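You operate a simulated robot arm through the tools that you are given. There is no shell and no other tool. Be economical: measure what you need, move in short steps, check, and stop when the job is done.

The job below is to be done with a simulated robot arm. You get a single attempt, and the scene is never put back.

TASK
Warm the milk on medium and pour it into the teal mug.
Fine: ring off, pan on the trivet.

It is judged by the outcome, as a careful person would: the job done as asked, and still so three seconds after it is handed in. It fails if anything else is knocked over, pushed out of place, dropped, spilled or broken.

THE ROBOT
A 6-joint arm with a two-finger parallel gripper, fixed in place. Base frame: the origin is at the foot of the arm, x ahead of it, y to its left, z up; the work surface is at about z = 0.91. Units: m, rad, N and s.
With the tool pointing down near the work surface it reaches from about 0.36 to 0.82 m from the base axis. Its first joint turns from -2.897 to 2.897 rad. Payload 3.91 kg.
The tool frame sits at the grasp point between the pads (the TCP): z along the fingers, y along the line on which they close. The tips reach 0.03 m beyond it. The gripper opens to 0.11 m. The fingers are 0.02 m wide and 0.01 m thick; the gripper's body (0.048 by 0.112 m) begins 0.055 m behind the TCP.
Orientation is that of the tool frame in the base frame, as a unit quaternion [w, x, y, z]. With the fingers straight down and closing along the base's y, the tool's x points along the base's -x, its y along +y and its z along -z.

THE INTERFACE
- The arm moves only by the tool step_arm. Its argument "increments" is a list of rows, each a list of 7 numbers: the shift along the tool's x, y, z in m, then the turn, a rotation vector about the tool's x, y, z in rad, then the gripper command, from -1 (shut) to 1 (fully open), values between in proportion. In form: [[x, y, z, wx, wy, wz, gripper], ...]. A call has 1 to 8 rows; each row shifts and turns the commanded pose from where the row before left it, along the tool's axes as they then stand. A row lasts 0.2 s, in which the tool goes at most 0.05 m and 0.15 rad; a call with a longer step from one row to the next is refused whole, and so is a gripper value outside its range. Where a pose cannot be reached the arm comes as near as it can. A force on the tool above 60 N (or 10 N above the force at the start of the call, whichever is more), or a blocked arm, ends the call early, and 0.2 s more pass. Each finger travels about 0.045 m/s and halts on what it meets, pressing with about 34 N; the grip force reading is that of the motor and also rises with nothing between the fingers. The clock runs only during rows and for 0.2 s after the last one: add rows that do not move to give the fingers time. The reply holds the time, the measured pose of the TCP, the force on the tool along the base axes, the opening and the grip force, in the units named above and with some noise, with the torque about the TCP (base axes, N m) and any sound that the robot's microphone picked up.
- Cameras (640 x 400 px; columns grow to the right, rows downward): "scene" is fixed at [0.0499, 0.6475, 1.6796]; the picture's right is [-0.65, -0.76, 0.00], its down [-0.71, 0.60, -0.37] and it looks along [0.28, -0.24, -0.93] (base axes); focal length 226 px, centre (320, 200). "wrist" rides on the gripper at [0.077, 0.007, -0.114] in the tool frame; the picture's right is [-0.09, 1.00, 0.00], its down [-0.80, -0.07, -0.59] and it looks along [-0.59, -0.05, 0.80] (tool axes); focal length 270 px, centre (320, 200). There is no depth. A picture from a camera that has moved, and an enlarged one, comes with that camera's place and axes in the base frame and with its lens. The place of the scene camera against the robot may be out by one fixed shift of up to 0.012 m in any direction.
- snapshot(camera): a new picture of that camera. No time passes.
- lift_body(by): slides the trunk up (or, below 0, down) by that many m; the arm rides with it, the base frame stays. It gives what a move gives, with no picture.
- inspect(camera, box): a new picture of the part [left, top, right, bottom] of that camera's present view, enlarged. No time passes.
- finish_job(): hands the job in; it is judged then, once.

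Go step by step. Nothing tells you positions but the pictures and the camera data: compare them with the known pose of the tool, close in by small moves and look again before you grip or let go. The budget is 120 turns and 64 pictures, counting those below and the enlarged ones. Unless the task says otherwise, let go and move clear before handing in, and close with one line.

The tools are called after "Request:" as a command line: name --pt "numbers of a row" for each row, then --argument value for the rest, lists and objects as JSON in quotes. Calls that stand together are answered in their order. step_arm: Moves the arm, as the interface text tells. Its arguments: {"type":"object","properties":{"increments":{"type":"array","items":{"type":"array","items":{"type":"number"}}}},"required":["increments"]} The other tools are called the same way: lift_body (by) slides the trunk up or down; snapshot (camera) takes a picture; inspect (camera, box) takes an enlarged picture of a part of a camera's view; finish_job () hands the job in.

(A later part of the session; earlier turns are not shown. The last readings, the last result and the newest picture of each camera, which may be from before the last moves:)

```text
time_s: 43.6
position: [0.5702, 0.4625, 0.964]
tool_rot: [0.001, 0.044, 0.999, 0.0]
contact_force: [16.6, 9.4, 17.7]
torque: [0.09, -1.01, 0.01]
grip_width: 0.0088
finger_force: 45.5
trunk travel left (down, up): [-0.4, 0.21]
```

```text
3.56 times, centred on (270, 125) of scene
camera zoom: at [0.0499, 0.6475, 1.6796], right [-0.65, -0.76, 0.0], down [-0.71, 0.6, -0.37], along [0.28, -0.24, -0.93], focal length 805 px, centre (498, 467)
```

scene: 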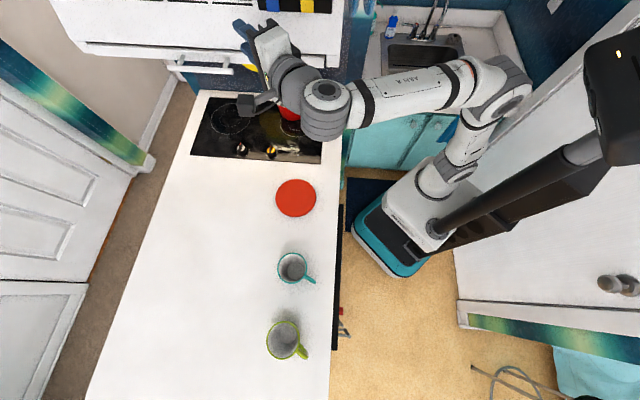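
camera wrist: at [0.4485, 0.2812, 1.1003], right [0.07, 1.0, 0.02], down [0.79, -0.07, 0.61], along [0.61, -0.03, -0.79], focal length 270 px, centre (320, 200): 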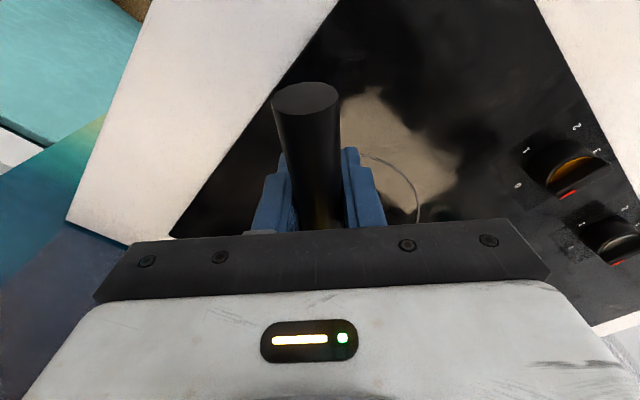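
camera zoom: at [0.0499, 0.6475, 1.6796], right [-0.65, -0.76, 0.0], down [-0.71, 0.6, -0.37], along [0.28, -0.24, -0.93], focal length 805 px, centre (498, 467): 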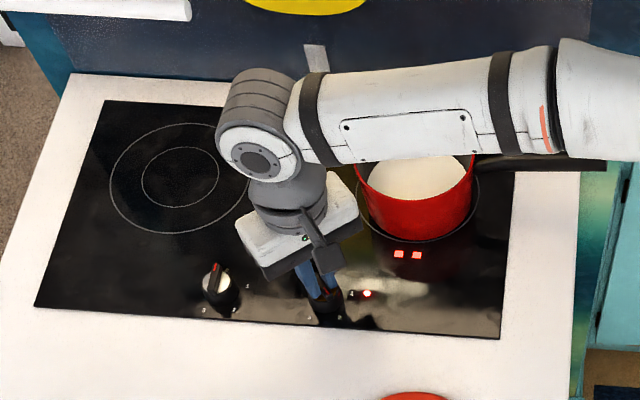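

The knob is at 2 with its lamp lit, and two red squares glow by the pan's ring, so the right ring is on medium. I'll hold and wait, listening.

Request:
step_arm --pt "0 0 0 0 0 0 -1" --pt "0 0 0 0 0 0 -1" --pt "0 0 0 0 0 0 -1" --pt "0 0 0 0 0 0 -1" --pt "0 0 0 0 0 0 -1" --pt "0 0 0 0 0 0 -1" --pt "0 0 0 0 0 0 -1" --pt "0 0 0 0 0 0 -1"

Request:
step_arm --pt "0 0 0 0 0 0 -1" --pt "0 0 0 0 0 0 -1" --pt "0 0 0 0 0 0 -1" --pt "0 0 0 0 0 0 -1" --pt "0 0 0 0 0 0 -1" --pt "0 0 0 0 0 0 -1" --pt "0 0 0 0 0 0 -1" --pt "0 0 0 0 0 0 -1"

Request:
step_arm --pt "0 0 0 0 0 0 -1" --pt "0 0 0 0 0 0 -1" --pt "0 0 0 0 0 0 -1" --pt "0 0 0 0 0 0 -1" --pt "0 0 0 0 0 0 -1" --pt "0 0 0 0 0 0 -1" --pt "0 0 0 0 0 0 -1" --pt "0 0 0 0 0 0 -1"

Request:
step_arm --pt "0 0 0 0 0 0 -1" --pt "0 0 0 0 0 0 -1" --pt "0 0 0 0 0 0 -1" --pt "0 0 0 0 0 0 -1" --pt "0 0 0 0 0 0 -1" --pt "0 0 0 0 0 0 -1" --pt "0 0 0 0 0 0 -1" --pt "0 0 0 0 0 0 -1"

Request:
inspect --camera "scene" --box '[220, 70, 360, 160]'

```text
time_s: 45.4
position: [0.5696, 0.4638, 0.9634]
tool_rot: [0.0, 0.043, 0.999, 0.001]
contact_force: [21.3, 3.5, 19.5]
torque: [-0.12, -1.49, -0.01]
grip_width: 0.0089
finger_force: 44.7
trunk travel left (down, up): [-0.4, 0.21]
```

```text
time_s: 47.2
position: [0.5699, 0.4624, 0.9638]
tool_rot: [0.0, 0.043, 0.999, 0.001]
contact_force: [21.4, 3.1, 20.6]
torque: [-0.1, -0.86, -0.01]
grip_width: 0.0087
finger_force: 44.8
trunk travel left (down, up): [-0.4, 0.21]
```

```text
time_s: 49.0
position: [0.5704, 0.4627, 0.9643]
tool_rot: [0.0, 0.044, 0.999, 0.001]
contact_force: [21.3, 4.4, 20.8]
torque: [-0.1, -0.32, -0.03]
grip_width: 0.009
finger_force: 44.7
trunk travel left (down, up): [-0.4, 0.21]
```

```text
time_s: 50.8
position: [0.5706, 0.4639, 0.9642]
tool_rot: [0.0, 0.043, 0.999, 0.001]
contact_force: [21.9, 4.0, 20.6]
torque: [-0.04, -0.31, -0.01]
grip_width: 0.0092
finger_force: 44.6
trunk travel left (down, up): [-0.4, 0.21]
```

```text
4.44 times, centred on (290, 115) of scene
camera zoom: at [0.0499, 0.6475, 1.6796], right [-0.65, -0.76, 0.0], down [-0.71, 0.6, -0.37], along [0.28, -0.24, -0.93], focal length 1006 px, centre (453, 578)
```

zoom: 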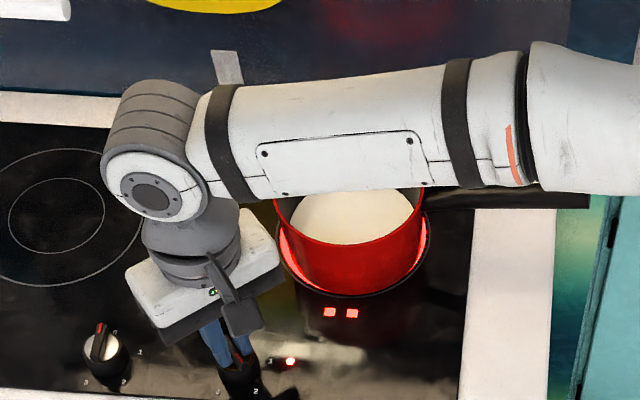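

The ring is glowing under the pan. I'll keep waiting and watching the milk.

Request:
step_arm --pt "0 0 0 0 0 0 -1" --pt "0 0 0 0 0 0 -1" --pt "0 0 0 0 0 0 -1" --pt "0 0 0 0 0 0 -1" --pt "0 0 0 0 0 0 -1" --pt "0 0 0 0 0 0 -1" --pt "0 0 0 0 0 0 -1" --pt "0 0 0 0 0 0 -1"

Request:
step_arm --pt "0 0 0 0 0 0 -1" --pt "0 0 0 0 0 0 -1" --pt "0 0 0 0 0 0 -1" --pt "0 0 0 0 0 0 -1" --pt "0 0 0 0 0 0 -1" --pt "0 0 0 0 0 0 -1" --pt "0 0 0 0 0 0 -1" --pt "0 0 0 0 0 0 -1"

Request:
step_arm --pt "0 0 0 0 0 0 -1" --pt "0 0 0 0 0 0 -1" --pt "0 0 0 0 0 0 -1" --pt "0 0 0 0 0 0 -1" --pt "0 0 0 0 0 0 -1" --pt "0 0 0 0 0 0 -1" --pt "0 0 0 0 0 0 -1" --pt "0 0 0 0 0 0 -1"

Request:
step_arm --pt "0 0 0 0 0 0 -1" --pt "0 0 0 0 0 0 -1" --pt "0 0 0 0 0 0 -1" --pt "0 0 0 0 0 0 -1" --pt "0 0 0 0 0 0 -1" --pt "0 0 0 0 0 0 -1" --pt "0 0 0 0 0 0 -1" --pt "0 0 0 0 0 0 -1"

Request:
inspect --camera "scene" --box '[260, 80, 360, 150]'

```text
time_s: 52.6
position: [0.5695, 0.4641, 0.9646]
tool_rot: [0.0, 0.043, 0.999, 0.001]
contact_force: [21.1, 3.8, 20.2]
torque: [-0.07, -0.48, -0.03]
grip_width: 0.0091
finger_force: 44.7
trunk travel left (down, up): [-0.4, 0.21]
```

```text
time_s: 54.4
position: [0.5702, 0.4622, 0.9632]
tool_rot: [0.0, 0.043, 0.999, 0.001]
contact_force: [21.0, 3.9, 21.8]
torque: [-0.07, -0.57, -0.02]
grip_width: 0.009
finger_force: 44.7
trunk travel left (down, up): [-0.4, 0.21]
```

```text
time_s: 56.2
position: [0.5694, 0.4634, 0.964]
tool_rot: [0.0, 0.043, 0.999, 0.001]
contact_force: [22.0, 3.8, 21.0]
torque: [-0.1, -0.53, 0.01]
grip_width: 0.0088
finger_force: 45.4
trunk travel left (down, up): [-0.4, 0.21]
```

```text
time_s: 58.0
position: [0.5695, 0.4623, 0.9645]
tool_rot: [0.0, 0.043, 0.999, 0.001]
contact_force: [20.7, 4.4, 20.3]
torque: [-0.04, -0.49, -0.01]
grip_width: 0.0092
finger_force: 45.3
trunk travel left (down, up): [-0.4, 0.21]
```

```text
5.71 times, centred on (310, 115) of scene
camera zoom: at [0.0499, 0.6475, 1.6796], right [-0.65, -0.76, 0.0], down [-0.71, 0.6, -0.37], along [0.28, -0.24, -0.93], focal length 1294 px, centre (377, 686)
```

zoom: 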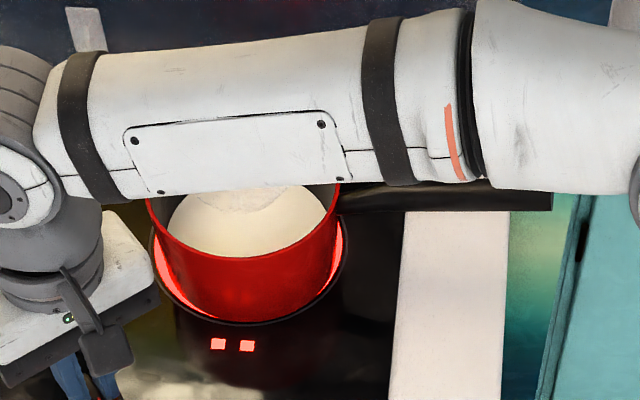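

A patch is starting to show on the milk's surface, so it's warming. I'll wait a little more.

Request:
step_arm --pt "0 0 0 0 0 0 -1" --pt "0 0 0 0 0 0 -1" --pt "0 0 0 0 0 0 -1" --pt "0 0 0 0 0 0 -1" --pt "0 0 0 0 0 0 -1" --pt "0 0 0 0 0 0 -1" --pt "0 0 0 0 0 0 -1" --pt "0 0 0 0 0 0 -1"

Request:
step_arm --pt "0 0 0 0 0 0 -1" --pt "0 0 0 0 0 0 -1" --pt "0 0 0 0 0 0 -1" --pt "0 0 0 0 0 0 -1" --pt "0 0 0 0 0 0 -1" --pt "0 0 0 0 0 0 -1" --pt "0 0 0 0 0 0 -1" --pt "0 0 0 0 0 0 -1"

Request:
inspect --camera "scene" --box '[280, 100, 330, 140]'

```text
time_s: 59.8
position: [0.5704, 0.4628, 0.9648]
tool_rot: [0.0, 0.043, 0.999, 0.001]
contact_force: [21.2, 3.8, 20.0]
torque: [-0.04, -0.5, -0.01]
grip_width: 0.0088
finger_force: 45.2
trunk travel left (down, up): [-0.4, 0.21]
```

```text
time_s: 61.6
position: [0.5697, 0.4635, 0.9637]
tool_rot: [0.001, 0.043, 0.999, 0.001]
contact_force: [20.4, 4.3, 20.9]
torque: [-0.04, -0.41, -0.02]
grip_width: 0.0087
finger_force: 45.6
trunk travel left (down, up): [-0.4, 0.21]
```

```text
10.00 times, centred on (305, 120) of scene
camera zoom: at [0.0499, 0.6475, 1.6796], right [-0.65, -0.76, 0.0], down [-0.71, 0.6, -0.37], along [0.28, -0.24, -0.93], focal length 2264 px, centre (470, 1000)
```

zoom: 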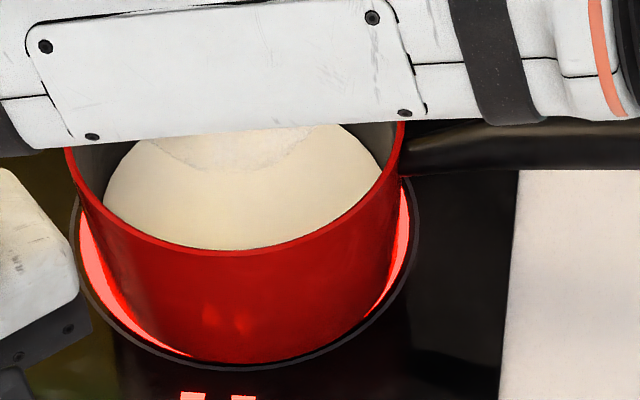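

Request:
step_arm --pt "0 0 0 0 0 0 -1" --pt "0 0 0 0 0 0 -1" --pt "0 0 0 0 0 0 -1" --pt "0 0 0 0 0 0 -1" --pt "0 0 0 0 0 0 -1" --pt "0 0 0 0 0 0 -1" --pt "0 0 0 0 0 0 -1" --pt "0 0 0 0 0 0 -1"

Request:
step_arm --pt "0 0 0 0 0 0 -1" --pt "0 0 0 0 0 0 -1" --pt "0 0 0 0 0 0 -1" --pt "0 0 0 0 0 0 -1" --pt "0 0 0 0 0 0 -1" --pt "0 0 0 0 0 0 -1" --pt "0 0 0 0 0 0 -1" --pt "0 0 0 0 0 0 -1"

Request:
inspect --camera "scene" --box '[280, 100, 330, 140]'

```text
time_s: 63.4
position: [0.5697, 0.4634, 0.9641]
tool_rot: [0.0, 0.042, 0.999, 0.001]
contact_force: [20.9, 3.8, 20.5]
torque: [-0.02, -0.5, -0.02]
grip_width: 0.0089
finger_force: 45.3
trunk travel left (down, up): [-0.4, 0.21]
```

```text
time_s: 65.2
position: [0.571, 0.4629, 0.9644]
tool_rot: [-0.001, 0.044, 0.999, 0.001]
contact_force: [20.2, 3.9, 20.3]
torque: [-0.06, -0.46, -0.03]
grip_width: 0.0088
finger_force: 45.2
trunk travel left (down, up): [-0.4, 0.21]
```

```text
10.00 times, centred on (305, 120) of scene
camera zoom: at [0.0499, 0.6475, 1.6796], right [-0.65, -0.76, 0.0], down [-0.71, 0.6, -0.37], along [0.28, -0.24, -0.93], focal length 2264 px, centre (470, 1000)
```

zoom: 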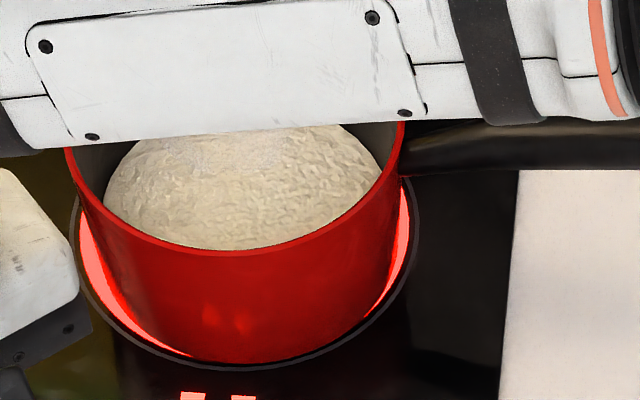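

The milk's surface is now shimmering, so it's warm. I'll turn the ring off right away.

Request:
step_arm --pt "0 0 0 0 0 -0.145 -1" --pt "0 0 0 0 0 -0.145 -1" --pt "0 0 0 0 0 -0.145 -1" --pt "0 0 0 0 0 -0.145 -1" --pt "0 0 0 0 0 -0.145 -1" --pt "0 0 0 0 0 -0.145 -1" --pt "0 0 0 0 0 -0.145 -1" --pt "0 0 0 0 0 -0.145 -1"

Request:
step_arm --pt "0 0 0 0 0 -0.145 -1" --pt "0 0 0 0 0 -0.145 -1" --pt "0 0 0 0 0 -0.145 -1" --pt "0 0 0 0 0 -0.145 -1" --pt "0 0 0 0 0 -0.145 -1" --pt "0 0 0 0 0 -0.145 -1" --pt "0 0 0 0 0 -0.145 -1" --pt "0 0 0 0 0 -0.145 -1"

Request:
step_arm --pt "0 0 0 0 0 -0.12 -1" --pt "0 0 0 0 0 0 -1"

Request:
inspect --camera "wrist" --box '[240, 100, 400, 230]'

Request:
inspect --camera "scene" --box '[220, 70, 360, 160]'

```text
time_s: 67.0
position: [0.5701, 0.4637, 0.9637]
tool_rot: [0.001, -0.514, 0.858, 0.0]
contact_force: [14.8, 13.6, 24.8]
torque: [-0.88, 0.43, 0.04]
grip_width: 0.0088
finger_force: 44.5
trunk travel left (down, up): [-0.4, 0.21]
```

```text
time_s: 68.8
position: [0.5688, 0.4634, 0.9644]
tool_rot: [-0.001, 0.9, -0.436, -0.001]
contact_force: [2.3, 16.3, 18.7]
torque: [1.46, 0.82, 0.03]
grip_width: 0.0088
finger_force: 45.4
trunk travel left (down, up): [-0.4, 0.21]
```

```text
time_s: 69.4
position: [0.5689, 0.464, 0.963]
tool_rot: [0.0, 0.924, -0.382, 0.0]
contact_force: [-1.5, 14.9, 17.7]
torque: [1.33, 1.12, 0.03]
grip_width: 0.009
finger_force: 45.4
trunk travel left (down, up): [-0.4, 0.21]
```

```text
3.08 times, centred on (320, 165) of wrist
camera zoom: at [0.6181, 0.4041, 1.0799], right [-0.77, -0.64, 0.0], down [-0.52, 0.62, 0.59], along [-0.38, 0.46, -0.8], focal length 832 px, centre (320, 308)
```

zoom: 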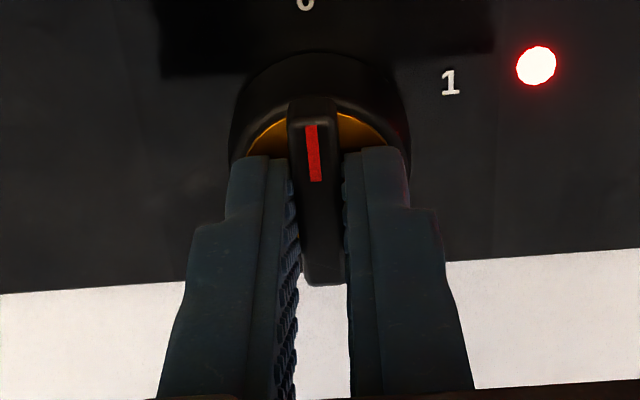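

```text
4.44 times, centred on (290, 115) of scene
camera zoom: at [0.0499, 0.6475, 1.6796], right [-0.65, -0.76, 0.0], down [-0.71, 0.6, -0.37], along [0.28, -0.24, -0.93], focal length 1006 px, centre (453, 578)
```

zoom: 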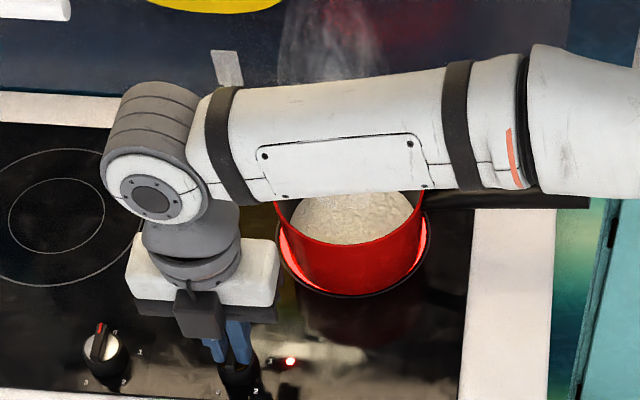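

The level squares have gone out, so the power is off, and the remaining lamp is probably residual heat. I'll nudge the knob firmly to its 0 stop, then release.

Request:
step_arm --pt "0 0 0 0 0 -0.06 -1" --pt "0 0 0 0 0 0 -1" --pt "0 0 0 0 0 0.03 -0.6" --pt "0 0 0 0 0 0 -0.4" --pt "0 0 -0.02 0 0 0 -0.4" --pt "0 0 -0.018 0 0 0 -0.4"

Request:
inspect --camera "wrist" --box '[240, 80, 400, 230]'

```text
time_s: 70.8
position: [0.5704, 0.4644, 0.999]
tool_rot: [0.001, 0.929, -0.369, -0.001]
contact_force: [-0.8, -0.3, -0.2]
torque: [-0.02, 0.01, -0.03]
grip_width: 0.0331
finger_force: 0.0
trunk travel left (down, up): [-0.4, 0.21]
```

```text
2.67 times, centred on (320, 155) of wrist
camera zoom: at [0.6209, 0.406, 1.1156], right [-0.75, -0.66, 0.0], down [-0.53, 0.6, 0.59], along [-0.4, 0.44, -0.8], focal length 721 px, centre (320, 320)
```

zoom: 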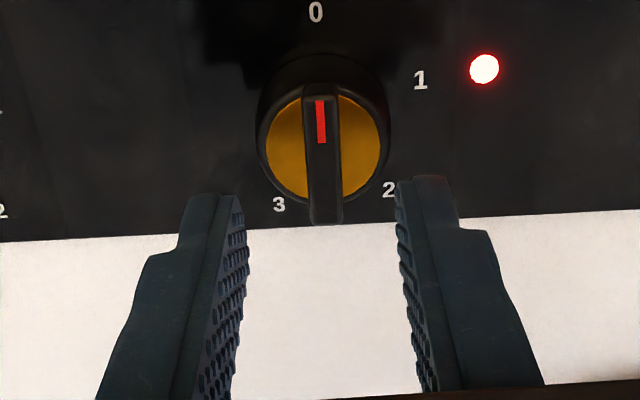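

The knob is at 0 and there's steam over the milk. Now for the pan: I'll back out from under the microwave and re-yaw to face along the handle.

Request:
step_arm --pt "-0.026 0.0313 0 0 0 0 -0.2" --pt "-0.026 0.0313 0 0 0 0 -0.2" --pt "-0.026 0.0313 0 0 0 0 -0.2" --pt "-0.026 0.0313 0 0 0 0 -0.2" --pt "0 0 0 0 0 0.149 -0.2" --pt "0 0 0 0 0 0.149 -0.2" --pt "0 0 0 0 0 0.149 -0.2" --pt "0 0 0 0 0 0.149 -0.2"

Request:
step_arm --pt "0 0 0 0 0 0.149 -0.2" --pt "0 0 0 0 0 0.149 -0.2" --pt "0 0 0 0 0 0.149 -0.2" --pt "0 0 0 0 0 0.149 -0.2" --pt "0 0 0 0 0 0.149 -0.2" --pt "0 0 0 0 0 0.149 -0.2" --pt "0 0 0 0 0 0.149 0" --pt "0 0 0 0 0 0.03 0"

```text
time_s: 72.6
position: [0.4078, 0.4427, 1.0012]
tool_rot: [0.0, 0.779, -0.626, -0.001]
contact_force: [-0.5, 0.2, 1.1]
torque: [0.01, -0.02, -0.01]
grip_width: 0.044
finger_force: 0.0
trunk travel left (down, up): [-0.4, 0.21]
```

```text
time_s: 74.4
position: [0.4079, 0.4444, 1.0029]
tool_rot: [0.0, -0.349, 0.937, 0.0]
contact_force: [0.0, -1.1, -0.1]
torque: [0.0, -0.01, -0.01]
grip_width: 0.0548
finger_force: 0.0
trunk travel left (down, up): [-0.4, 0.21]
```

Request:
step_arm --pt "0.0383 -0.0145 -0.005 0 0 0 0.1" --pt "0.0383 -0.0145 -0.005 0 0 0 0.1" --pt "0.0383 -0.0145 -0.005 0 0 0 0.1" --pt "0.0383 -0.0145 -0.005 0 0 0 0.1" --pt "0.0115 -0.0377 -0.008 0 0 0 0.1" --pt "0.0115 -0.0377 -0.008 0 0 0 0.1" --pt "0.0115 -0.0377 -0.008 0 0 0 0.1" --pt "0.0115 -0.0377 -0.008 0 0 0 0.1"

Request:
step_arm --pt "0.0115 -0.0377 -0.008 0 0 0 0.1" --pt "0 0 0 0 -0.145 0 0.1" --pt "0 0 0 0 -0.145 0 0.1" --pt "0 0 0 0 -0.145 0 0.1"

```text
time_s: 76.2
position: [0.3944, 0.1542, 1.053]
tool_rot: [0.0, -0.35, 0.937, 0.0]
contact_force: [-0.1, 0.5, 0.6]
torque: [-0.01, 0.02, 0.01]
grip_width: 0.0605
finger_force: 0.0
trunk travel left (down, up): [-0.4, 0.21]
```

```text
time_s: 77.2
position: [0.4106, 0.1186, 1.0618]
tool_rot: [0.203, -0.342, 0.914, 0.077]
contact_force: [0.7, 0.1, -0.3]
torque: [0.02, 0.03, 0.0]
grip_width: 0.0607
finger_force: 0.1
trunk travel left (down, up): [-0.4, 0.21]
```

Request:
step_arm --pt "-0.018 0 0.0085 0 -0.145 0 0.1" --pt "-0.0168 0 0.011 0 -0.145 0 0.1" --pt "-0.0149 0 0.0134 0 -0.145 0 0.1"

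Request:
inspect --camera "scene" --box '[260, 70, 420, 170]'

Request:
snapshot --camera "wrist"

```text
time_s: 78.0
position: [0.4565, 0.1593, 1.0618]
tool_rot: [0.395, -0.318, 0.849, 0.147]
contact_force: [0.2, -0.2, 0.3]
torque: [-0.02, 0.0, 0.01]
grip_width: 0.0604
finger_force: 0.0
trunk travel left (down, up): [-0.4, 0.21]
```

```text
4.00 times, centred on (340, 120) of scene
camera zoom: at [0.0499, 0.6475, 1.6796], right [-0.65, -0.76, 0.0], down [-0.71, 0.6, -0.37], along [0.28, -0.24, -0.93], focal length 906 px, centre (240, 520)
```

zoom: 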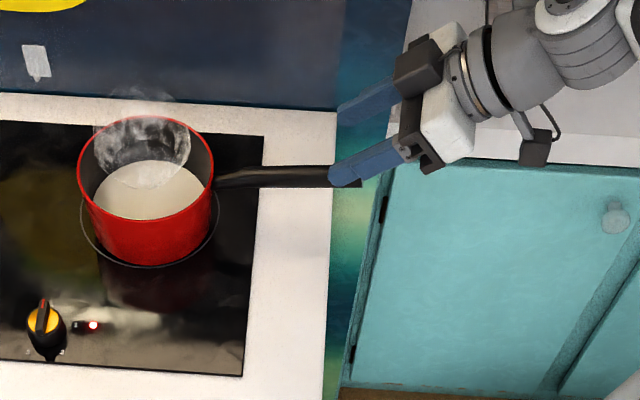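

```text
23 pictures are left
camera wrist: at [0.3481, 0.0742, 1.0779], right [-0.61, 0.79, 0.07], down [0.09, -0.01, 1.0], along [0.79, 0.61, -0.07], focal length 270 px, centre (320, 200)
```

wrist: 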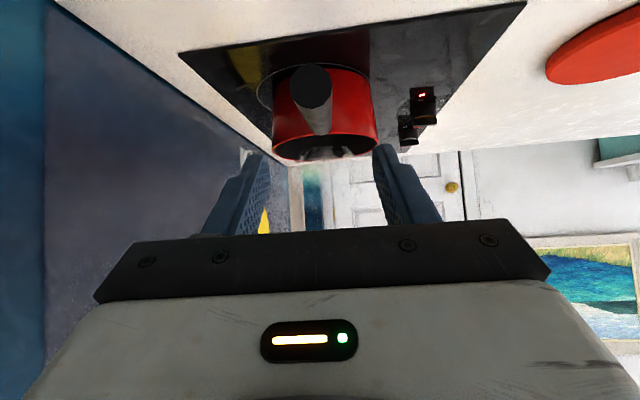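

The camera now looks along the handle: its tip is at about (0.474, 0.170, 1.0) and it runs level at a heading of 41°. The lamp shows residual heat only. I'll advance along the tool so the fingers straddle the handle.

Request:
step_arm --pt "-0.0188 -0.003 0 0 0 0 0.1" --pt "0 0 0.03 0 0 0 0.1" --pt "0 0 0.03 0 0 0 0.1" --pt "0 0 0.03 0 0 0 0.1" --pt "0 0 0.03 0 0 0 0.1"

Request:
snapshot --camera "wrist"

Request:
inspect --camera "scene" --box '[260, 70, 420, 170]'

```text
time_s: 79.2
position: [0.5368, 0.2256, 1.0001]
tool_rot: [0.395, -0.317, 0.85, 0.147]
contact_force: [-0.7, -1.0, -0.1]
torque: [-0.01, -0.01, -0.01]
grip_width: 0.0608
finger_force: 0.0
trunk travel left (down, up): [-0.4, 0.21]
```

```text
22 pictures are left
camera wrist: at [0.4293, 0.1403, 1.0169], right [-0.61, 0.79, 0.07], down [0.09, -0.01, 1.0], along [0.79, 0.61, -0.07], focal length 270 px, centre (320, 200)
```

wrist: 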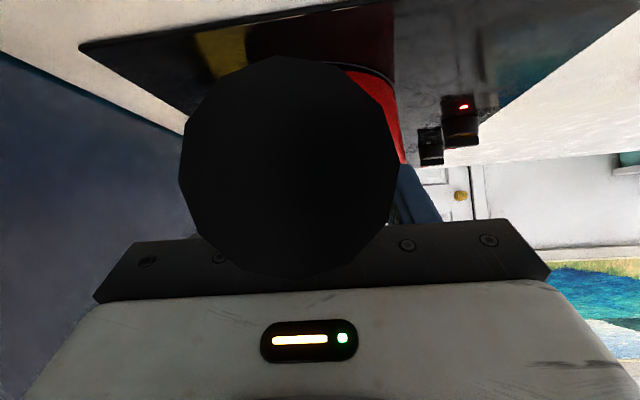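

```text
4.00 times, centred on (340, 120) of scene
camera zoom: at [0.0499, 0.6475, 1.6796], right [-0.65, -0.76, 0.0], down [-0.71, 0.6, -0.37], along [0.28, -0.24, -0.93], focal length 906 px, centre (240, 520)
```

zoom: 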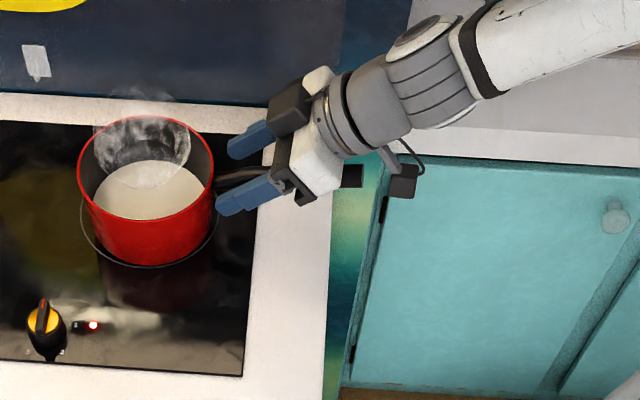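

The fingers straddle the handle but sit close to the pan wall. I'll back off 1.5 cm, raise slightly and close.

Request:
step_arm --pt "0.0051 0.002 -0.0154 0 0 0 0.1" --pt "0 0 0 0 0 0 -0.4" --pt "0 0 0 0 0 0 -1" --pt "0 0 0 0 0 0 -1" --pt "0 0 0 0 0 0 -1" --pt "0 0 0 0 0 0 -1"

Request:
snapshot --camera "wrist"

```text
time_s: 80.6
position: [0.524, 0.2171, 1.0066]
tool_rot: [0.395, -0.318, 0.849, 0.148]
contact_force: [-1.0, -1.0, 0.7]
torque: [0.0, 0.04, 0.01]
grip_width: 0.021
finger_force: 34.0
trunk travel left (down, up): [-0.4, 0.21]
```

```text
20 pictures are left
camera wrist: at [0.4152, 0.1315, 1.022], right [-0.61, 0.79, 0.07], down [0.09, -0.01, 1.0], along [0.79, 0.61, -0.07], focal length 270 px, centre (320, 200)
```

wrist: 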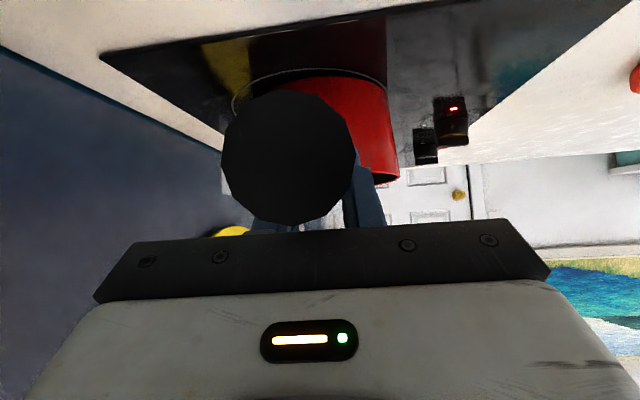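

I have a firm grip. Now a gentle test lift of 1 cm.

Request:
step_arm --pt "-0.0038 0 -0.0032 0 0 0 -1" --pt "-0.0038 0 -0.0032 0 0 0 -1" --pt "0 0 0 0 0 0 -1" --pt "0 0 0 0 0 0 -1"

Request:
snapshot --camera "wrist"

```text
time_s: 81.6
position: [0.5247, 0.2169, 1.0156]
tool_rot: [0.394, -0.319, 0.85, 0.148]
contact_force: [-0.2, -0.5, -6.0]
torque: [-0.38, 0.4, 0.03]
grip_width: 0.0209
finger_force: 34.2
trunk travel left (down, up): [-0.4, 0.21]
```

```text
19 pictures are left
camera wrist: at [0.4161, 0.1316, 1.0306], right [-0.61, 0.79, 0.07], down [0.09, -0.01, 1.0], along [0.79, 0.61, -0.07], focal length 270 px, centre (320, 200)
```

wrist: 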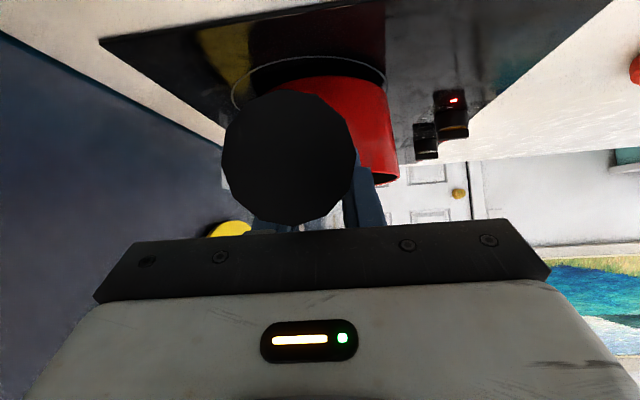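

The pan hangs level with no slip, weighing about 6 N. I'll raise it 5 cm and swing it smoothly out from under the microwave, turning about the base axis.

Request:
step_arm --pt "-0.0076 0 -0.0065 0 0 0 -1" --pt "-0.0096 0 -0.0081 0 0 0 -1" --pt "-0.0096 0 -0.0081 0 0 0 -1" --pt "-0.0076 0 -0.0065 0 0 0 -1" --pt "-0.0022 0.0108 0.0026 -0.0153 0 -0.0129 -1" --pt "-0.0044 0.0217 0.0052 -0.0306 0 -0.0258 -1" --pt "-0.0044 0.0217 0.0052 -0.0306 0 -0.0258 -1" --pt "-0.0044 0.0217 0.0052 -0.0306 0 -0.0258 -1"

Request:
step_arm --pt "-0.0044 0.0217 0.0052 -0.0306 0 -0.0258 -1" --pt "-0.0044 0.0217 0.0052 -0.0306 0 -0.0258 -1" --pt "-0.0044 0.0217 0.0052 -0.0306 0 -0.0258 -1" --pt "-0.0044 0.0217 0.0052 -0.0306 0 -0.0258 -1" --pt "-0.0022 0.0108 0.0026 -0.0153 0 -0.0129 -1"

Request:
snapshot --camera "scene"

```text
time_s: 83.4
position: [0.4874, 0.2886, 1.0588]
tool_rot: [0.383, -0.377, 0.825, 0.176]
contact_force: [-0.6, 0.2, 0.6]
torque: [0.01, 0.0, 0.01]
grip_width: 0.0001
finger_force: 34.0
trunk travel left (down, up): [-0.4, 0.21]
```

```text
time_s: 84.6
position: [0.4289, 0.3689, 1.0605]
tool_rot: [0.366, -0.449, 0.788, 0.208]
contact_force: [0.0, -0.7, -1.0]
torque: [0.01, -0.01, 0.01]
grip_width: 0.0002
finger_force: 33.6
trunk travel left (down, up): [-0.4, 0.21]
```

```text
18 pictures are left
```

scene: 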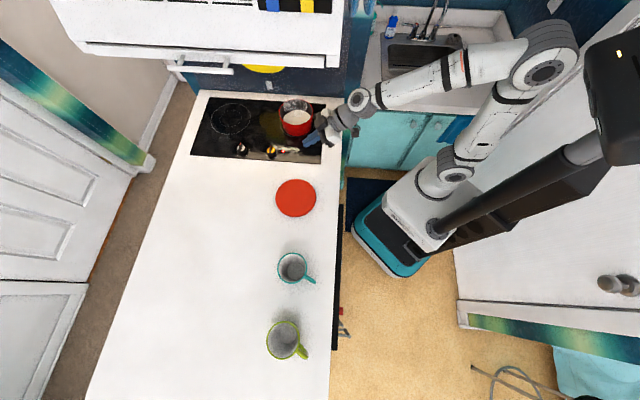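

The handle slipped out of the grip and the pan seems to have dropped back on the hob. I'll look closely at it.

Request:
inspect --camera "scene" --box '[240, 75, 370, 165]'

```text
4.44 times, centred on (305, 120) of scene
camera zoom: at [0.0499, 0.6475, 1.6796], right [-0.65, -0.76, 0.0], down [-0.71, 0.6, -0.37], along [0.28, -0.24, -0.93], focal length 1006 px, centre (387, 556)
```

zoom: 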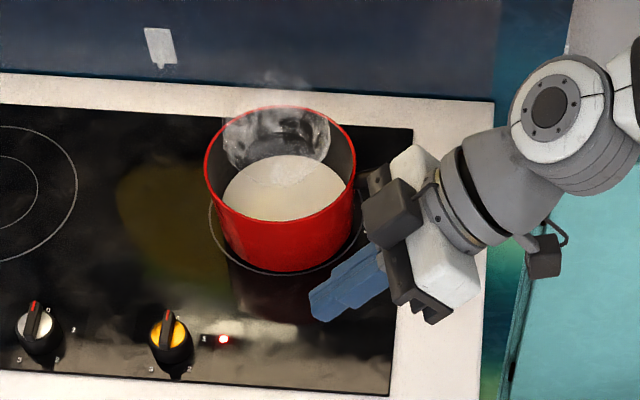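

The pan landed upright on its ring with the milk still in it and no spill visible. I'll return to the handle and take a better grip, closer in and flatter, so the palm edge backs the handle, and then move much more gently.

Request:
step_arm --pt "0.0049 -0.0214 -0.0058 0.0306 0 0.0258 -1" --pt "0.0049 -0.0214 -0.0058 0.0306 0 0.0258 -1" --pt "0.0049 -0.0214 -0.0058 0.0306 0 0.0258 -1" --pt "0.0049 -0.0214 -0.0058 0.0306 0 0.0258 -1" --pt "0.0049 -0.0214 -0.0058 0.0306 0 0.0258 -1" --pt "0.0049 -0.0214 -0.0058 0.0306 0 0.0258 -1" --pt "0.0049 -0.0214 -0.0058 0.0306 0 0.0258 -1" --pt "0.0049 -0.0214 -0.0058 0.0306 0 0.0258 -1"

Request:
step_arm --pt "0.0258 0 -0.0306 0 0 0 -0.5" --pt "0.0258 0 -0.0306 0 0 0 0" --pt "0 0 0 0 -0.05 0 0.1" --pt "0 0 0 0 -0.055 0 0.1"

Request:
snapshot --camera "wrist"

```text
time_s: 86.4
position: [0.5238, 0.2174, 1.0601]
tool_rot: [0.394, -0.318, 0.85, 0.147]
contact_force: [-0.4, 0.0, 0.4]
torque: [0.0, 0.01, -0.02]
grip_width: 0.0
finger_force: 33.9
trunk travel left (down, up): [-0.4, 0.21]
```

```text
time_s: 87.4
position: [0.4633, 0.1643, 1.0595]
tool_rot: [0.438, -0.311, 0.827, 0.165]
contact_force: [0.2, -0.4, 0.1]
torque: [-0.02, 0.02, 0.02]
grip_width: 0.0607
finger_force: 0.1
trunk travel left (down, up): [-0.4, 0.21]
```

```text
16 pictures are left
camera wrist: at [0.3542, 0.0781, 1.062], right [-0.62, 0.78, 0.07], down [0.01, -0.08, 1.0], along [0.79, 0.62, 0.04], focal length 270 px, centre (320, 200)
```

wrist: 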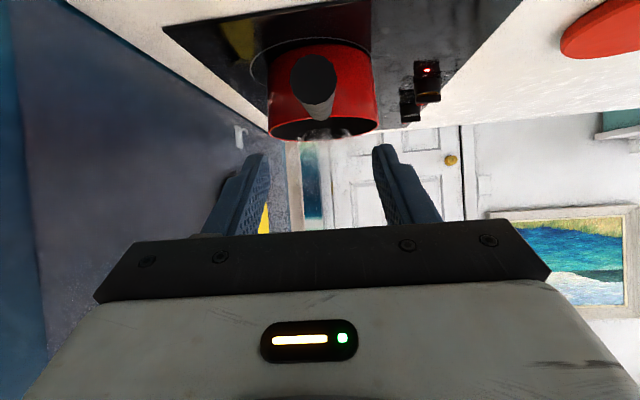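

From this view the handle tip is at (0.451, 0.156, 1.01) and slopes slightly down towards the pan. I'll slide in a little above it, then lower until the palm edge just rests on the handle.

Request:
step_arm --pt "-0.0195 0 0 0 0 0 0.1" --pt "0 0 0.0318 0 0 0 0.1" --pt "0 0 0.0318 0 0 0 0.1" --pt "0 0 0.0318 0 0 0 0.1"

Request:
step_arm --pt "0.0041 0 0.0028 0 0 0 0.1" --pt "0.0025 0 0.0017 0 0 0 0.1" --pt "0 0 0 0 0 0 0.1"

Request:
snapshot --camera "wrist"

```text
time_s: 88.4
position: [0.532, 0.2235, 1.02]
tool_rot: [0.437, -0.311, 0.828, 0.164]
contact_force: [-0.4, -0.7, 0.3]
torque: [-0.01, -0.03, 0.02]
grip_width: 0.0605
finger_force: 0.0
trunk travel left (down, up): [-0.4, 0.21]
```

```text
time_s: 89.2
position: [0.5309, 0.2229, 1.0131]
tool_rot: [0.438, -0.31, 0.828, 0.164]
contact_force: [0.1, 0.2, 0.6]
torque: [0.03, 0.02, 0.03]
grip_width: 0.0605
finger_force: 0.0
trunk travel left (down, up): [-0.4, 0.21]
```

```text
15 pictures are left
camera wrist: at [0.4228, 0.1369, 1.0153], right [-0.62, 0.78, 0.07], down [0.01, -0.08, 1.0], along [0.79, 0.62, 0.04], focal length 270 px, centre (320, 200)
```

wrist: 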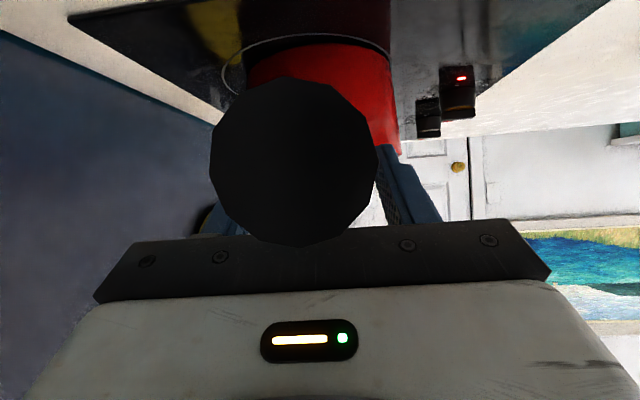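

Request:
step_arm --pt "0.0025 0 0.0017 0 0 0 0.1" --pt "0 0 0 0 0 0 0.1"

Request:
step_arm --pt "0.0016 0 0.0011 0 0 0 0.1" --pt "0 0 0 0 0 0 0.1"

Request:
step_arm --pt "0.0016 0 0.0011 0 0 0 0.1" --pt "0 0 0 0 0 0 0.1"

```text
time_s: 89.8
position: [0.531, 0.224, 1.0116]
tool_rot: [0.439, -0.31, 0.827, 0.165]
contact_force: [0.3, -0.6, -0.1]
torque: [0.06, -0.02, -0.02]
grip_width: 0.0604
finger_force: 0.0
trunk travel left (down, up): [-0.4, 0.21]
```

```text
time_s: 90.4
position: [0.5314, 0.2235, 1.0094]
tool_rot: [0.439, -0.31, 0.827, 0.164]
contact_force: [0.0, 0.2, 0.3]
torque: [0.0, 0.02, -0.03]
grip_width: 0.0607
finger_force: 0.0
trunk travel left (down, up): [-0.4, 0.21]
```

```text
time_s: 91.0
position: [0.5305, 0.2226, 1.0076]
tool_rot: [0.439, -0.309, 0.827, 0.164]
contact_force: [-0.1, -0.5, -0.4]
torque: [0.03, 0.01, 0.02]
grip_width: 0.0605
finger_force: 0.0
trunk travel left (down, up): [-0.4, 0.21]
```

Request:
step_arm --pt "0.0016 0 0.0011 0 0 0 0.1" --pt "0 0 0 0 0 0 0.1"

Request:
step_arm --pt "0.0016 0 0.0011 0 0 0 0.1" --pt "0 0 0 0 0 0 0.1"

Request:
step_arm --pt "0.0016 0 0.0011 0 0 0 0.1" --pt "0 0 0 0 0 0 0.1"

```text
time_s: 91.6
position: [0.5316, 0.2229, 1.0039]
tool_rot: [0.44, -0.309, 0.827, 0.164]
contact_force: [-0.2, 0.4, 0.7]
torque: [0.0, 0.01, 0.01]
grip_width: 0.0605
finger_force: 0.0
trunk travel left (down, up): [-0.4, 0.21]
```

```text
time_s: 92.2
position: [0.5302, 0.2234, 1.0035]
tool_rot: [0.439, -0.31, 0.827, 0.164]
contact_force: [-0.1, -0.3, 0.7]
torque: [-0.05, 0.06, 0.01]
grip_width: 0.0604
finger_force: 0.1
trunk travel left (down, up): [-0.4, 0.21]
```

```text
time_s: 92.8
position: [0.5317, 0.2231, 1.0016]
tool_rot: [0.438, -0.309, 0.828, 0.164]
contact_force: [-0.5, -0.1, 2.0]
torque: [-0.04, 0.07, -0.03]
grip_width: 0.0604
finger_force: 0.0
trunk travel left (down, up): [-0.4, 0.21]
```

The palm edge now rests lightly on the handle (about 2 N). I'll close.

Request:
step_arm --pt "0 0 0 0 0 0 -0.3" --pt "0 0 0 0 0 0 -1" --pt "0 0 0 0 0 0 -1" --pt "0 0 0 0 0 0 -1" --pt "0 0 0 0 0 0 -1" --pt "0 0 0 0 0 0 -1"

Request:
lift_body --by 0.01

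Request:
snapshot --camera "wrist"

```text
time_s: 94.2
position: [0.5322, 0.2224, 1.0012]
tool_rot: [0.439, -0.31, 0.827, 0.164]
contact_force: [-1.9, 0.4, 0.5]
torque: [-0.04, 0.18, 0.08]
grip_width: 0.0211
finger_force: 34.3
trunk travel left (down, up): [-0.4, 0.21]
```

```text
time_s: 94.8
position: [0.5324, 0.222, 1.0107]
tool_rot: [0.439, -0.308, 0.828, 0.163]
contact_force: [-0.4, 0.3, -7.0]
torque: [-0.32, 0.34, -0.03]
grip_width: 0.0211
finger_force: 33.9
trunk travel left (down, up): [-0.41, 0.2]
```

```text
14 pictures are left
camera wrist: at [0.4233, 0.1368, 1.0126], right [-0.62, 0.78, 0.07], down [0.02, -0.08, 1.0], along [0.79, 0.62, 0.04], focal length 270 px, centre (320, 200)
```

wrist: 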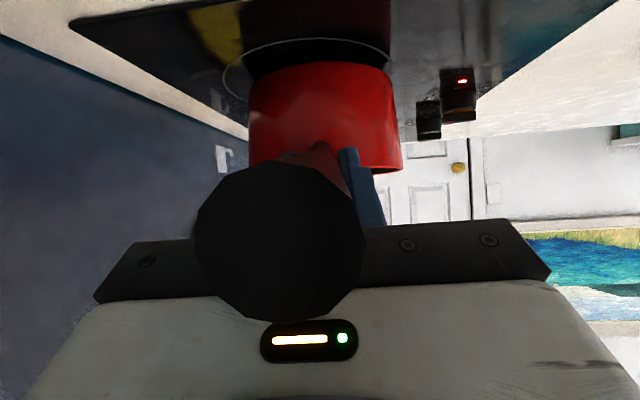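

The pan is lifted and holding at 6–7 N with less torque. I'll use the smooth trunk lift to raise it another 4 cm.

Request:
lift_body --by 0.04

```text
time_s: 95.6
position: [0.5323, 0.2238, 1.0508]
tool_rot: [0.439, -0.309, 0.828, 0.164]
contact_force: [-0.6, 1.2, -6.3]
torque: [-0.3, 0.37, 0.0]
grip_width: 0.0213
finger_force: 33.8
trunk travel left (down, up): [-0.45, 0.16]
```

It's steady. I'll swing slowly about the base towards the mug.

Request:
step_arm --pt "-0.0005 0.003 0.0007 -0.0041 0 -0.0028 -1" --pt "-0.001 0.0055 0.0015 -0.0083 0 -0.0056 -1" --pt "-0.0015 0.0083 0.0022 -0.0124 0 -0.0084 -1" --pt "-0.002 0.011 0.0029 -0.0165 0 -0.0112 -1" --pt "-0.002 0.011 0.0029 -0.0165 0 -0.0112 -1" --pt "-0.002 0.011 0.0029 -0.0165 0 -0.0112 -1" --pt "-0.002 0.011 0.0029 -0.0165 0 -0.0112 -1" --pt "-0.002 0.011 0.0029 -0.0165 0 -0.0112 -1"

```text
time_s: 97.4
position: [0.4984, 0.2902, 1.0513]
tool_rot: [0.427, -0.363, 0.806, 0.192]
contact_force: [-0.2, 0.4, -6.2]
torque: [-0.35, 0.32, -0.04]
grip_width: 0.0209
finger_force: 33.9
trunk travel left (down, up): [-0.45, 0.16]
```

Request:
step_arm --pt "-0.002 0.011 0.0029 -0.0165 0 -0.0112 -1" --pt "-0.0025 0.01375 0.0036 -0.0206 0 -0.014 -1" --pt "-0.0025 0.01375 0.0036 -0.0206 0 -0.014 -1" --pt "-0.0025 0.01375 0.0036 -0.0206 0 -0.014 -1" --pt "-0.0025 0.01375 0.0036 -0.0206 0 -0.014 -1" --pt "-0.0025 0.01375 0.0036 -0.0206 0 -0.014 -1" --pt "-0.0025 0.01375 0.0036 -0.0206 0 -0.014 -1" --pt "-0.0025 0.01375 0.0036 -0.0206 0 -0.014 -1"

Request:
step_arm --pt "-0.0025 0.01375 0.0036 -0.0206 0 -0.014 -1" --pt "-0.0025 0.01375 0.0036 -0.0206 0 -0.014 -1" --pt "-0.0025 0.01375 0.0036 -0.0206 0 -0.014 -1" --pt "-0.002 0.011 0.0029 -0.0165 0 -0.0112 -1" --pt "-0.0015 0.0083 0.0022 -0.0124 0 -0.0084 -1" --pt "-0.001 0.0055 0.0015 -0.0083 0 -0.0056 -1" --pt "0 0 0 0 0 0 -1"

Request:
snapshot --camera "scene"

```text
time_s: 99.2
position: [0.432, 0.3816, 1.0507]
tool_rot: [0.405, -0.439, 0.767, 0.233]
contact_force: [0.7, -0.2, -6.1]
torque: [-0.44, 0.23, -0.01]
grip_width: 0.0211
finger_force: 34.0
trunk travel left (down, up): [-0.45, 0.16]
```

```text
time_s: 100.8
position: [0.3842, 0.4314, 1.0512]
tool_rot: [0.392, -0.484, 0.739, 0.257]
contact_force: [0.4, 0.1, -6.5]
torque: [-0.46, 0.18, -0.05]
grip_width: 0.0209
finger_force: 34.3
trunk travel left (down, up): [-0.45, 0.16]
```

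```text
13 pictures are left
```

scene: 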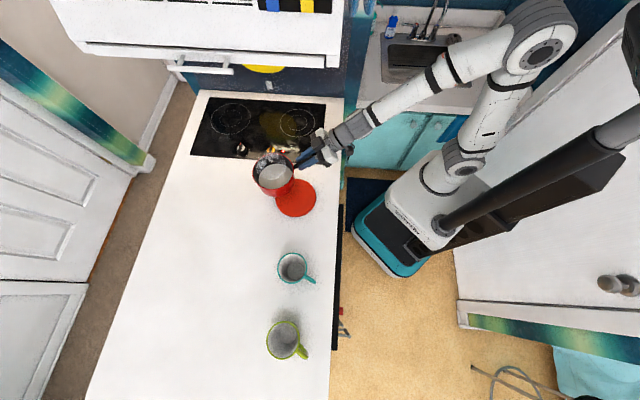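

The pan is held steady and level near (0.426, 0.527), which matches my estimates. I'll raise it with the trunk so it clears the mugs, then carry it slowly beside the teal mug at about (0.143, 0.669), rim about 1.02.

Request:
lift_body --by 0.1

Request:
step_arm --pt "-0.0011 0.005 0.0016 -0.0121 0 -0.0082 -1" --pt "-0.0022 0.0099 0.0033 -0.02415 0 -0.0164 -1" --pt "-0.0024 0.0098 0.0036 -0.02415 0 -0.0164 -1" --pt "-0.0026 0.0096 0.0038 -0.02415 0 -0.0164 -1" --pt "-0.0027 0.0095 0.004 -0.02415 0 -0.0164 -1" --pt "-0.0029 0.0094 0.0042 -0.02415 0 -0.0164 -1" --pt "-0.003 0.0092 0.0045 -0.02415 0 -0.0164 -1" --pt "-0.0032 0.009 0.0047 -0.02415 0 -0.0164 -1"

```text
time_s: 102.1
position: [0.3839, 0.4305, 1.1508]
tool_rot: [0.391, -0.484, 0.739, 0.257]
contact_force: [-0.4, -0.4, -6.2]
torque: [-0.43, 0.19, 0.0]
grip_width: 0.0212
finger_force: 34.0
trunk travel left (down, up): [-0.55, 0.06]
```

```text
time_s: 103.9
position: [0.3271, 0.4859, 1.1514]
tool_rot: [0.362, -0.561, 0.682, 0.298]
contact_force: [-0.1, 0.1, -6.9]
torque: [-0.46, 0.09, -0.02]
grip_width: 0.0211
finger_force: 34.3
trunk travel left (down, up): [-0.55, 0.06]
```

Request:
step_arm --pt "-0.0033 0.0089 0.0049 -0.02415 0 -0.0164 -1" --pt "-0.0035 0.0087 0.0051 -0.02415 0 -0.0164 -1" --pt "-0.0036 0.0085 0.0053 -0.02415 0 -0.0164 -1" --pt "-0.0038 0.0083 0.0055 -0.02415 0 -0.0164 -1" --pt "-0.0039 0.0081 0.0057 -0.02415 0 -0.0164 -1" --pt "-0.004 0.0079 0.006 -0.02415 0 -0.0164 -1" --pt "-0.0042 0.0077 0.0061 -0.02415 0 -0.0164 -1" --pt "-0.0043 0.0075 0.0063 -0.02415 0 -0.0164 -1"

Request:
step_arm --pt "-0.0044 0.0073 0.0065 -0.02415 0 -0.0164 -1" --pt "-0.0045 0.007 0.0066 -0.02415 0 -0.0164 -1" --pt "-0.0046 0.0068 0.0068 -0.02415 0 -0.0164 -1" --pt "-0.0047 0.0066 0.0069 -0.02415 0 -0.0164 -1" --pt "-0.0024 0.0032 0.0036 -0.0121 0 -0.0082 -1" --pt "0 0 0 0 0 0 -1"

Request:
inspect --camera "scene" --box '[220, 180, 380, 300]'

```text
time_s: 105.7
position: [0.266, 0.548, 1.1512]
tool_rot: [-0.325, 0.637, -0.612, -0.337]
contact_force: [0.5, 0.8, -5.7]
torque: [-0.44, -0.02, -0.04]
grip_width: 0.021
finger_force: 34.3
trunk travel left (down, up): [-0.55, 0.06]
```

```text
time_s: 107.1
position: [0.231, 0.5816, 1.152]
tool_rot: [-0.3, 0.677, -0.569, -0.358]
contact_force: [-0.3, 0.0, -6.4]
torque: [-0.49, -0.05, 0.0]
grip_width: 0.0212
finger_force: 33.7
trunk travel left (down, up): [-0.55, 0.06]
```

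```text
3.33 times, centred on (300, 240) of scene
camera zoom: at [0.0499, 0.6475, 1.6796], right [-0.65, -0.76, 0.0], down [-0.71, 0.6, -0.37], along [0.28, -0.24, -0.93], focal length 755 px, centre (387, 67)
```

zoom: 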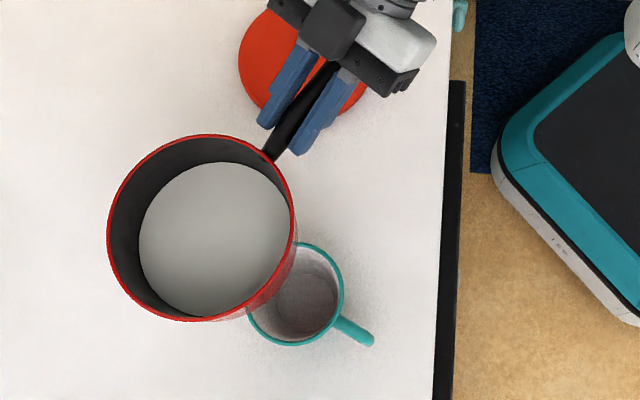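

The pan is beside and above the mug with the lip nearly over the mug's centre. I'll trim the position slightly and begin rolling slowly about the handle axis.

Request:
step_arm --pt "0.0022 -0.0035 -0.0033 0 0 0 -1" --pt "0.0022 -0.0035 -0.0033 0 0 0 -1" --pt "0 0 0 0.0169 0 -0.0248 -1" --pt "0 0 0 0.0337 0 -0.0496 -1" --pt "0 0 0 0.0337 0 -0.0496 -1" --pt "0 0 0 0.0337 0 -0.0496 -1" --pt "0 0 0 0.0337 0 -0.0496 -1" --pt "0 0 0 0.0337 0 -0.0496 -1"

Request:
inspect --camera "scene" --box '[220, 180, 380, 300]'

```text
time_s: 108.9
position: [0.2403, 0.5743, 1.1512]
tool_rot: [-0.409, 0.716, -0.503, -0.259]
contact_force: [0.1, 0.0, -6.3]
torque: [-0.51, 0.04, 0.02]
grip_width: 0.021
finger_force: 33.9
trunk travel left (down, up): [-0.55, 0.06]
```

```text
3.33 times, centred on (300, 240) of scene
camera zoom: at [0.0499, 0.6475, 1.6796], right [-0.65, -0.76, 0.0], down [-0.71, 0.6, -0.37], along [0.28, -0.24, -0.93], focal length 755 px, centre (387, 67)
```

zoom: 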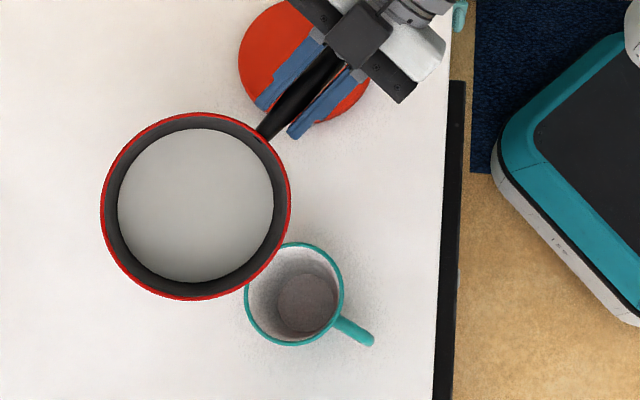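

Request:
step_arm --pt "-0.0004 0.0011 -0.0003 0.0169 0 -0.0248 -1" --pt "-0.0004 0.0011 -0.0003 0.0169 0 -0.0248 -1" --pt "-0.0004 0.0011 -0.0003 0.0169 0 -0.0248 -1" --pt "-0.0004 0.0011 -0.0003 0.0169 0 -0.0248 -1" --pt "-0.0004 0.0011 -0.0003 0.0169 0 -0.0248 -1" --pt "-0.0004 0.0011 -0.0003 0.0169 0 -0.0248 -1" --pt "-0.0004 0.0011 -0.0003 0.0169 0 -0.0248 -1" --pt "-0.0004 0.0011 -0.0003 0.0169 0 -0.0248 -1"

Request:
inspect --camera "scene" --box '[240, 200, 360, 290]'

```text
time_s: 110.7
position: [0.2668, 0.579, 1.2057]
tool_rot: [-0.476, 0.735, -0.446, -0.186]
contact_force: [-0.5, -0.3, -6.2]
torque: [-0.51, 0.1, 0.0]
grip_width: 0.0211
finger_force: 33.8
out of reach, approached as far as the arm can: row 4, 5, 6, 7, 8
trunk travel left (down, up): [-0.55, 0.06]
```

```text
4.44 times, centred on (300, 245) of scene
camera zoom: at [0.0499, 0.6475, 1.6796], right [-0.65, -0.76, 0.0], down [-0.71, 0.6, -0.37], along [0.28, -0.24, -0.93], focal length 1006 px, centre (409, 0)
```

zoom: 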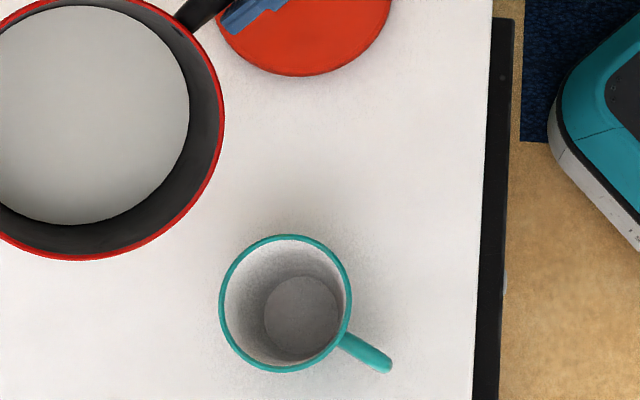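

At this roll the pose is out of reach: the arm drifted up and sideways, away from the mug, with no spill. A lower trunk relaxes the wrist limit, so I'll trade trunk height for arm height in gentle steps.

Request:
lift_body --by -0.05

Request:
step_arm --pt "-0.0035 -0.0027 -0.0024 0 0 0 -1" --pt "-0.007 -0.0054 -0.0047 0 0 0 -1" --pt "-0.007 -0.0054 -0.0047 0 0 0 -1" --pt "-0.007 -0.0054 -0.0047 0 0 0 -1"

```text
time_s: 111.7
position: [0.2661, 0.579, 1.1568]
tool_rot: [-0.476, 0.736, -0.445, -0.185]
contact_force: [0.6, 0.0, -6.2]
torque: [-0.53, 0.1, -0.03]
grip_width: 0.0212
finger_force: 34.3
trunk travel left (down, up): [-0.5, 0.11]
```

```text
time_s: 112.7
position: [0.2675, 0.5773, 1.1925]
tool_rot: [-0.476, 0.736, -0.446, -0.184]
contact_force: [-0.5, -0.3, -5.9]
torque: [-0.49, 0.11, 0.01]
grip_width: 0.0209
finger_force: 34.0
trunk travel left (down, up): [-0.5, 0.11]
```

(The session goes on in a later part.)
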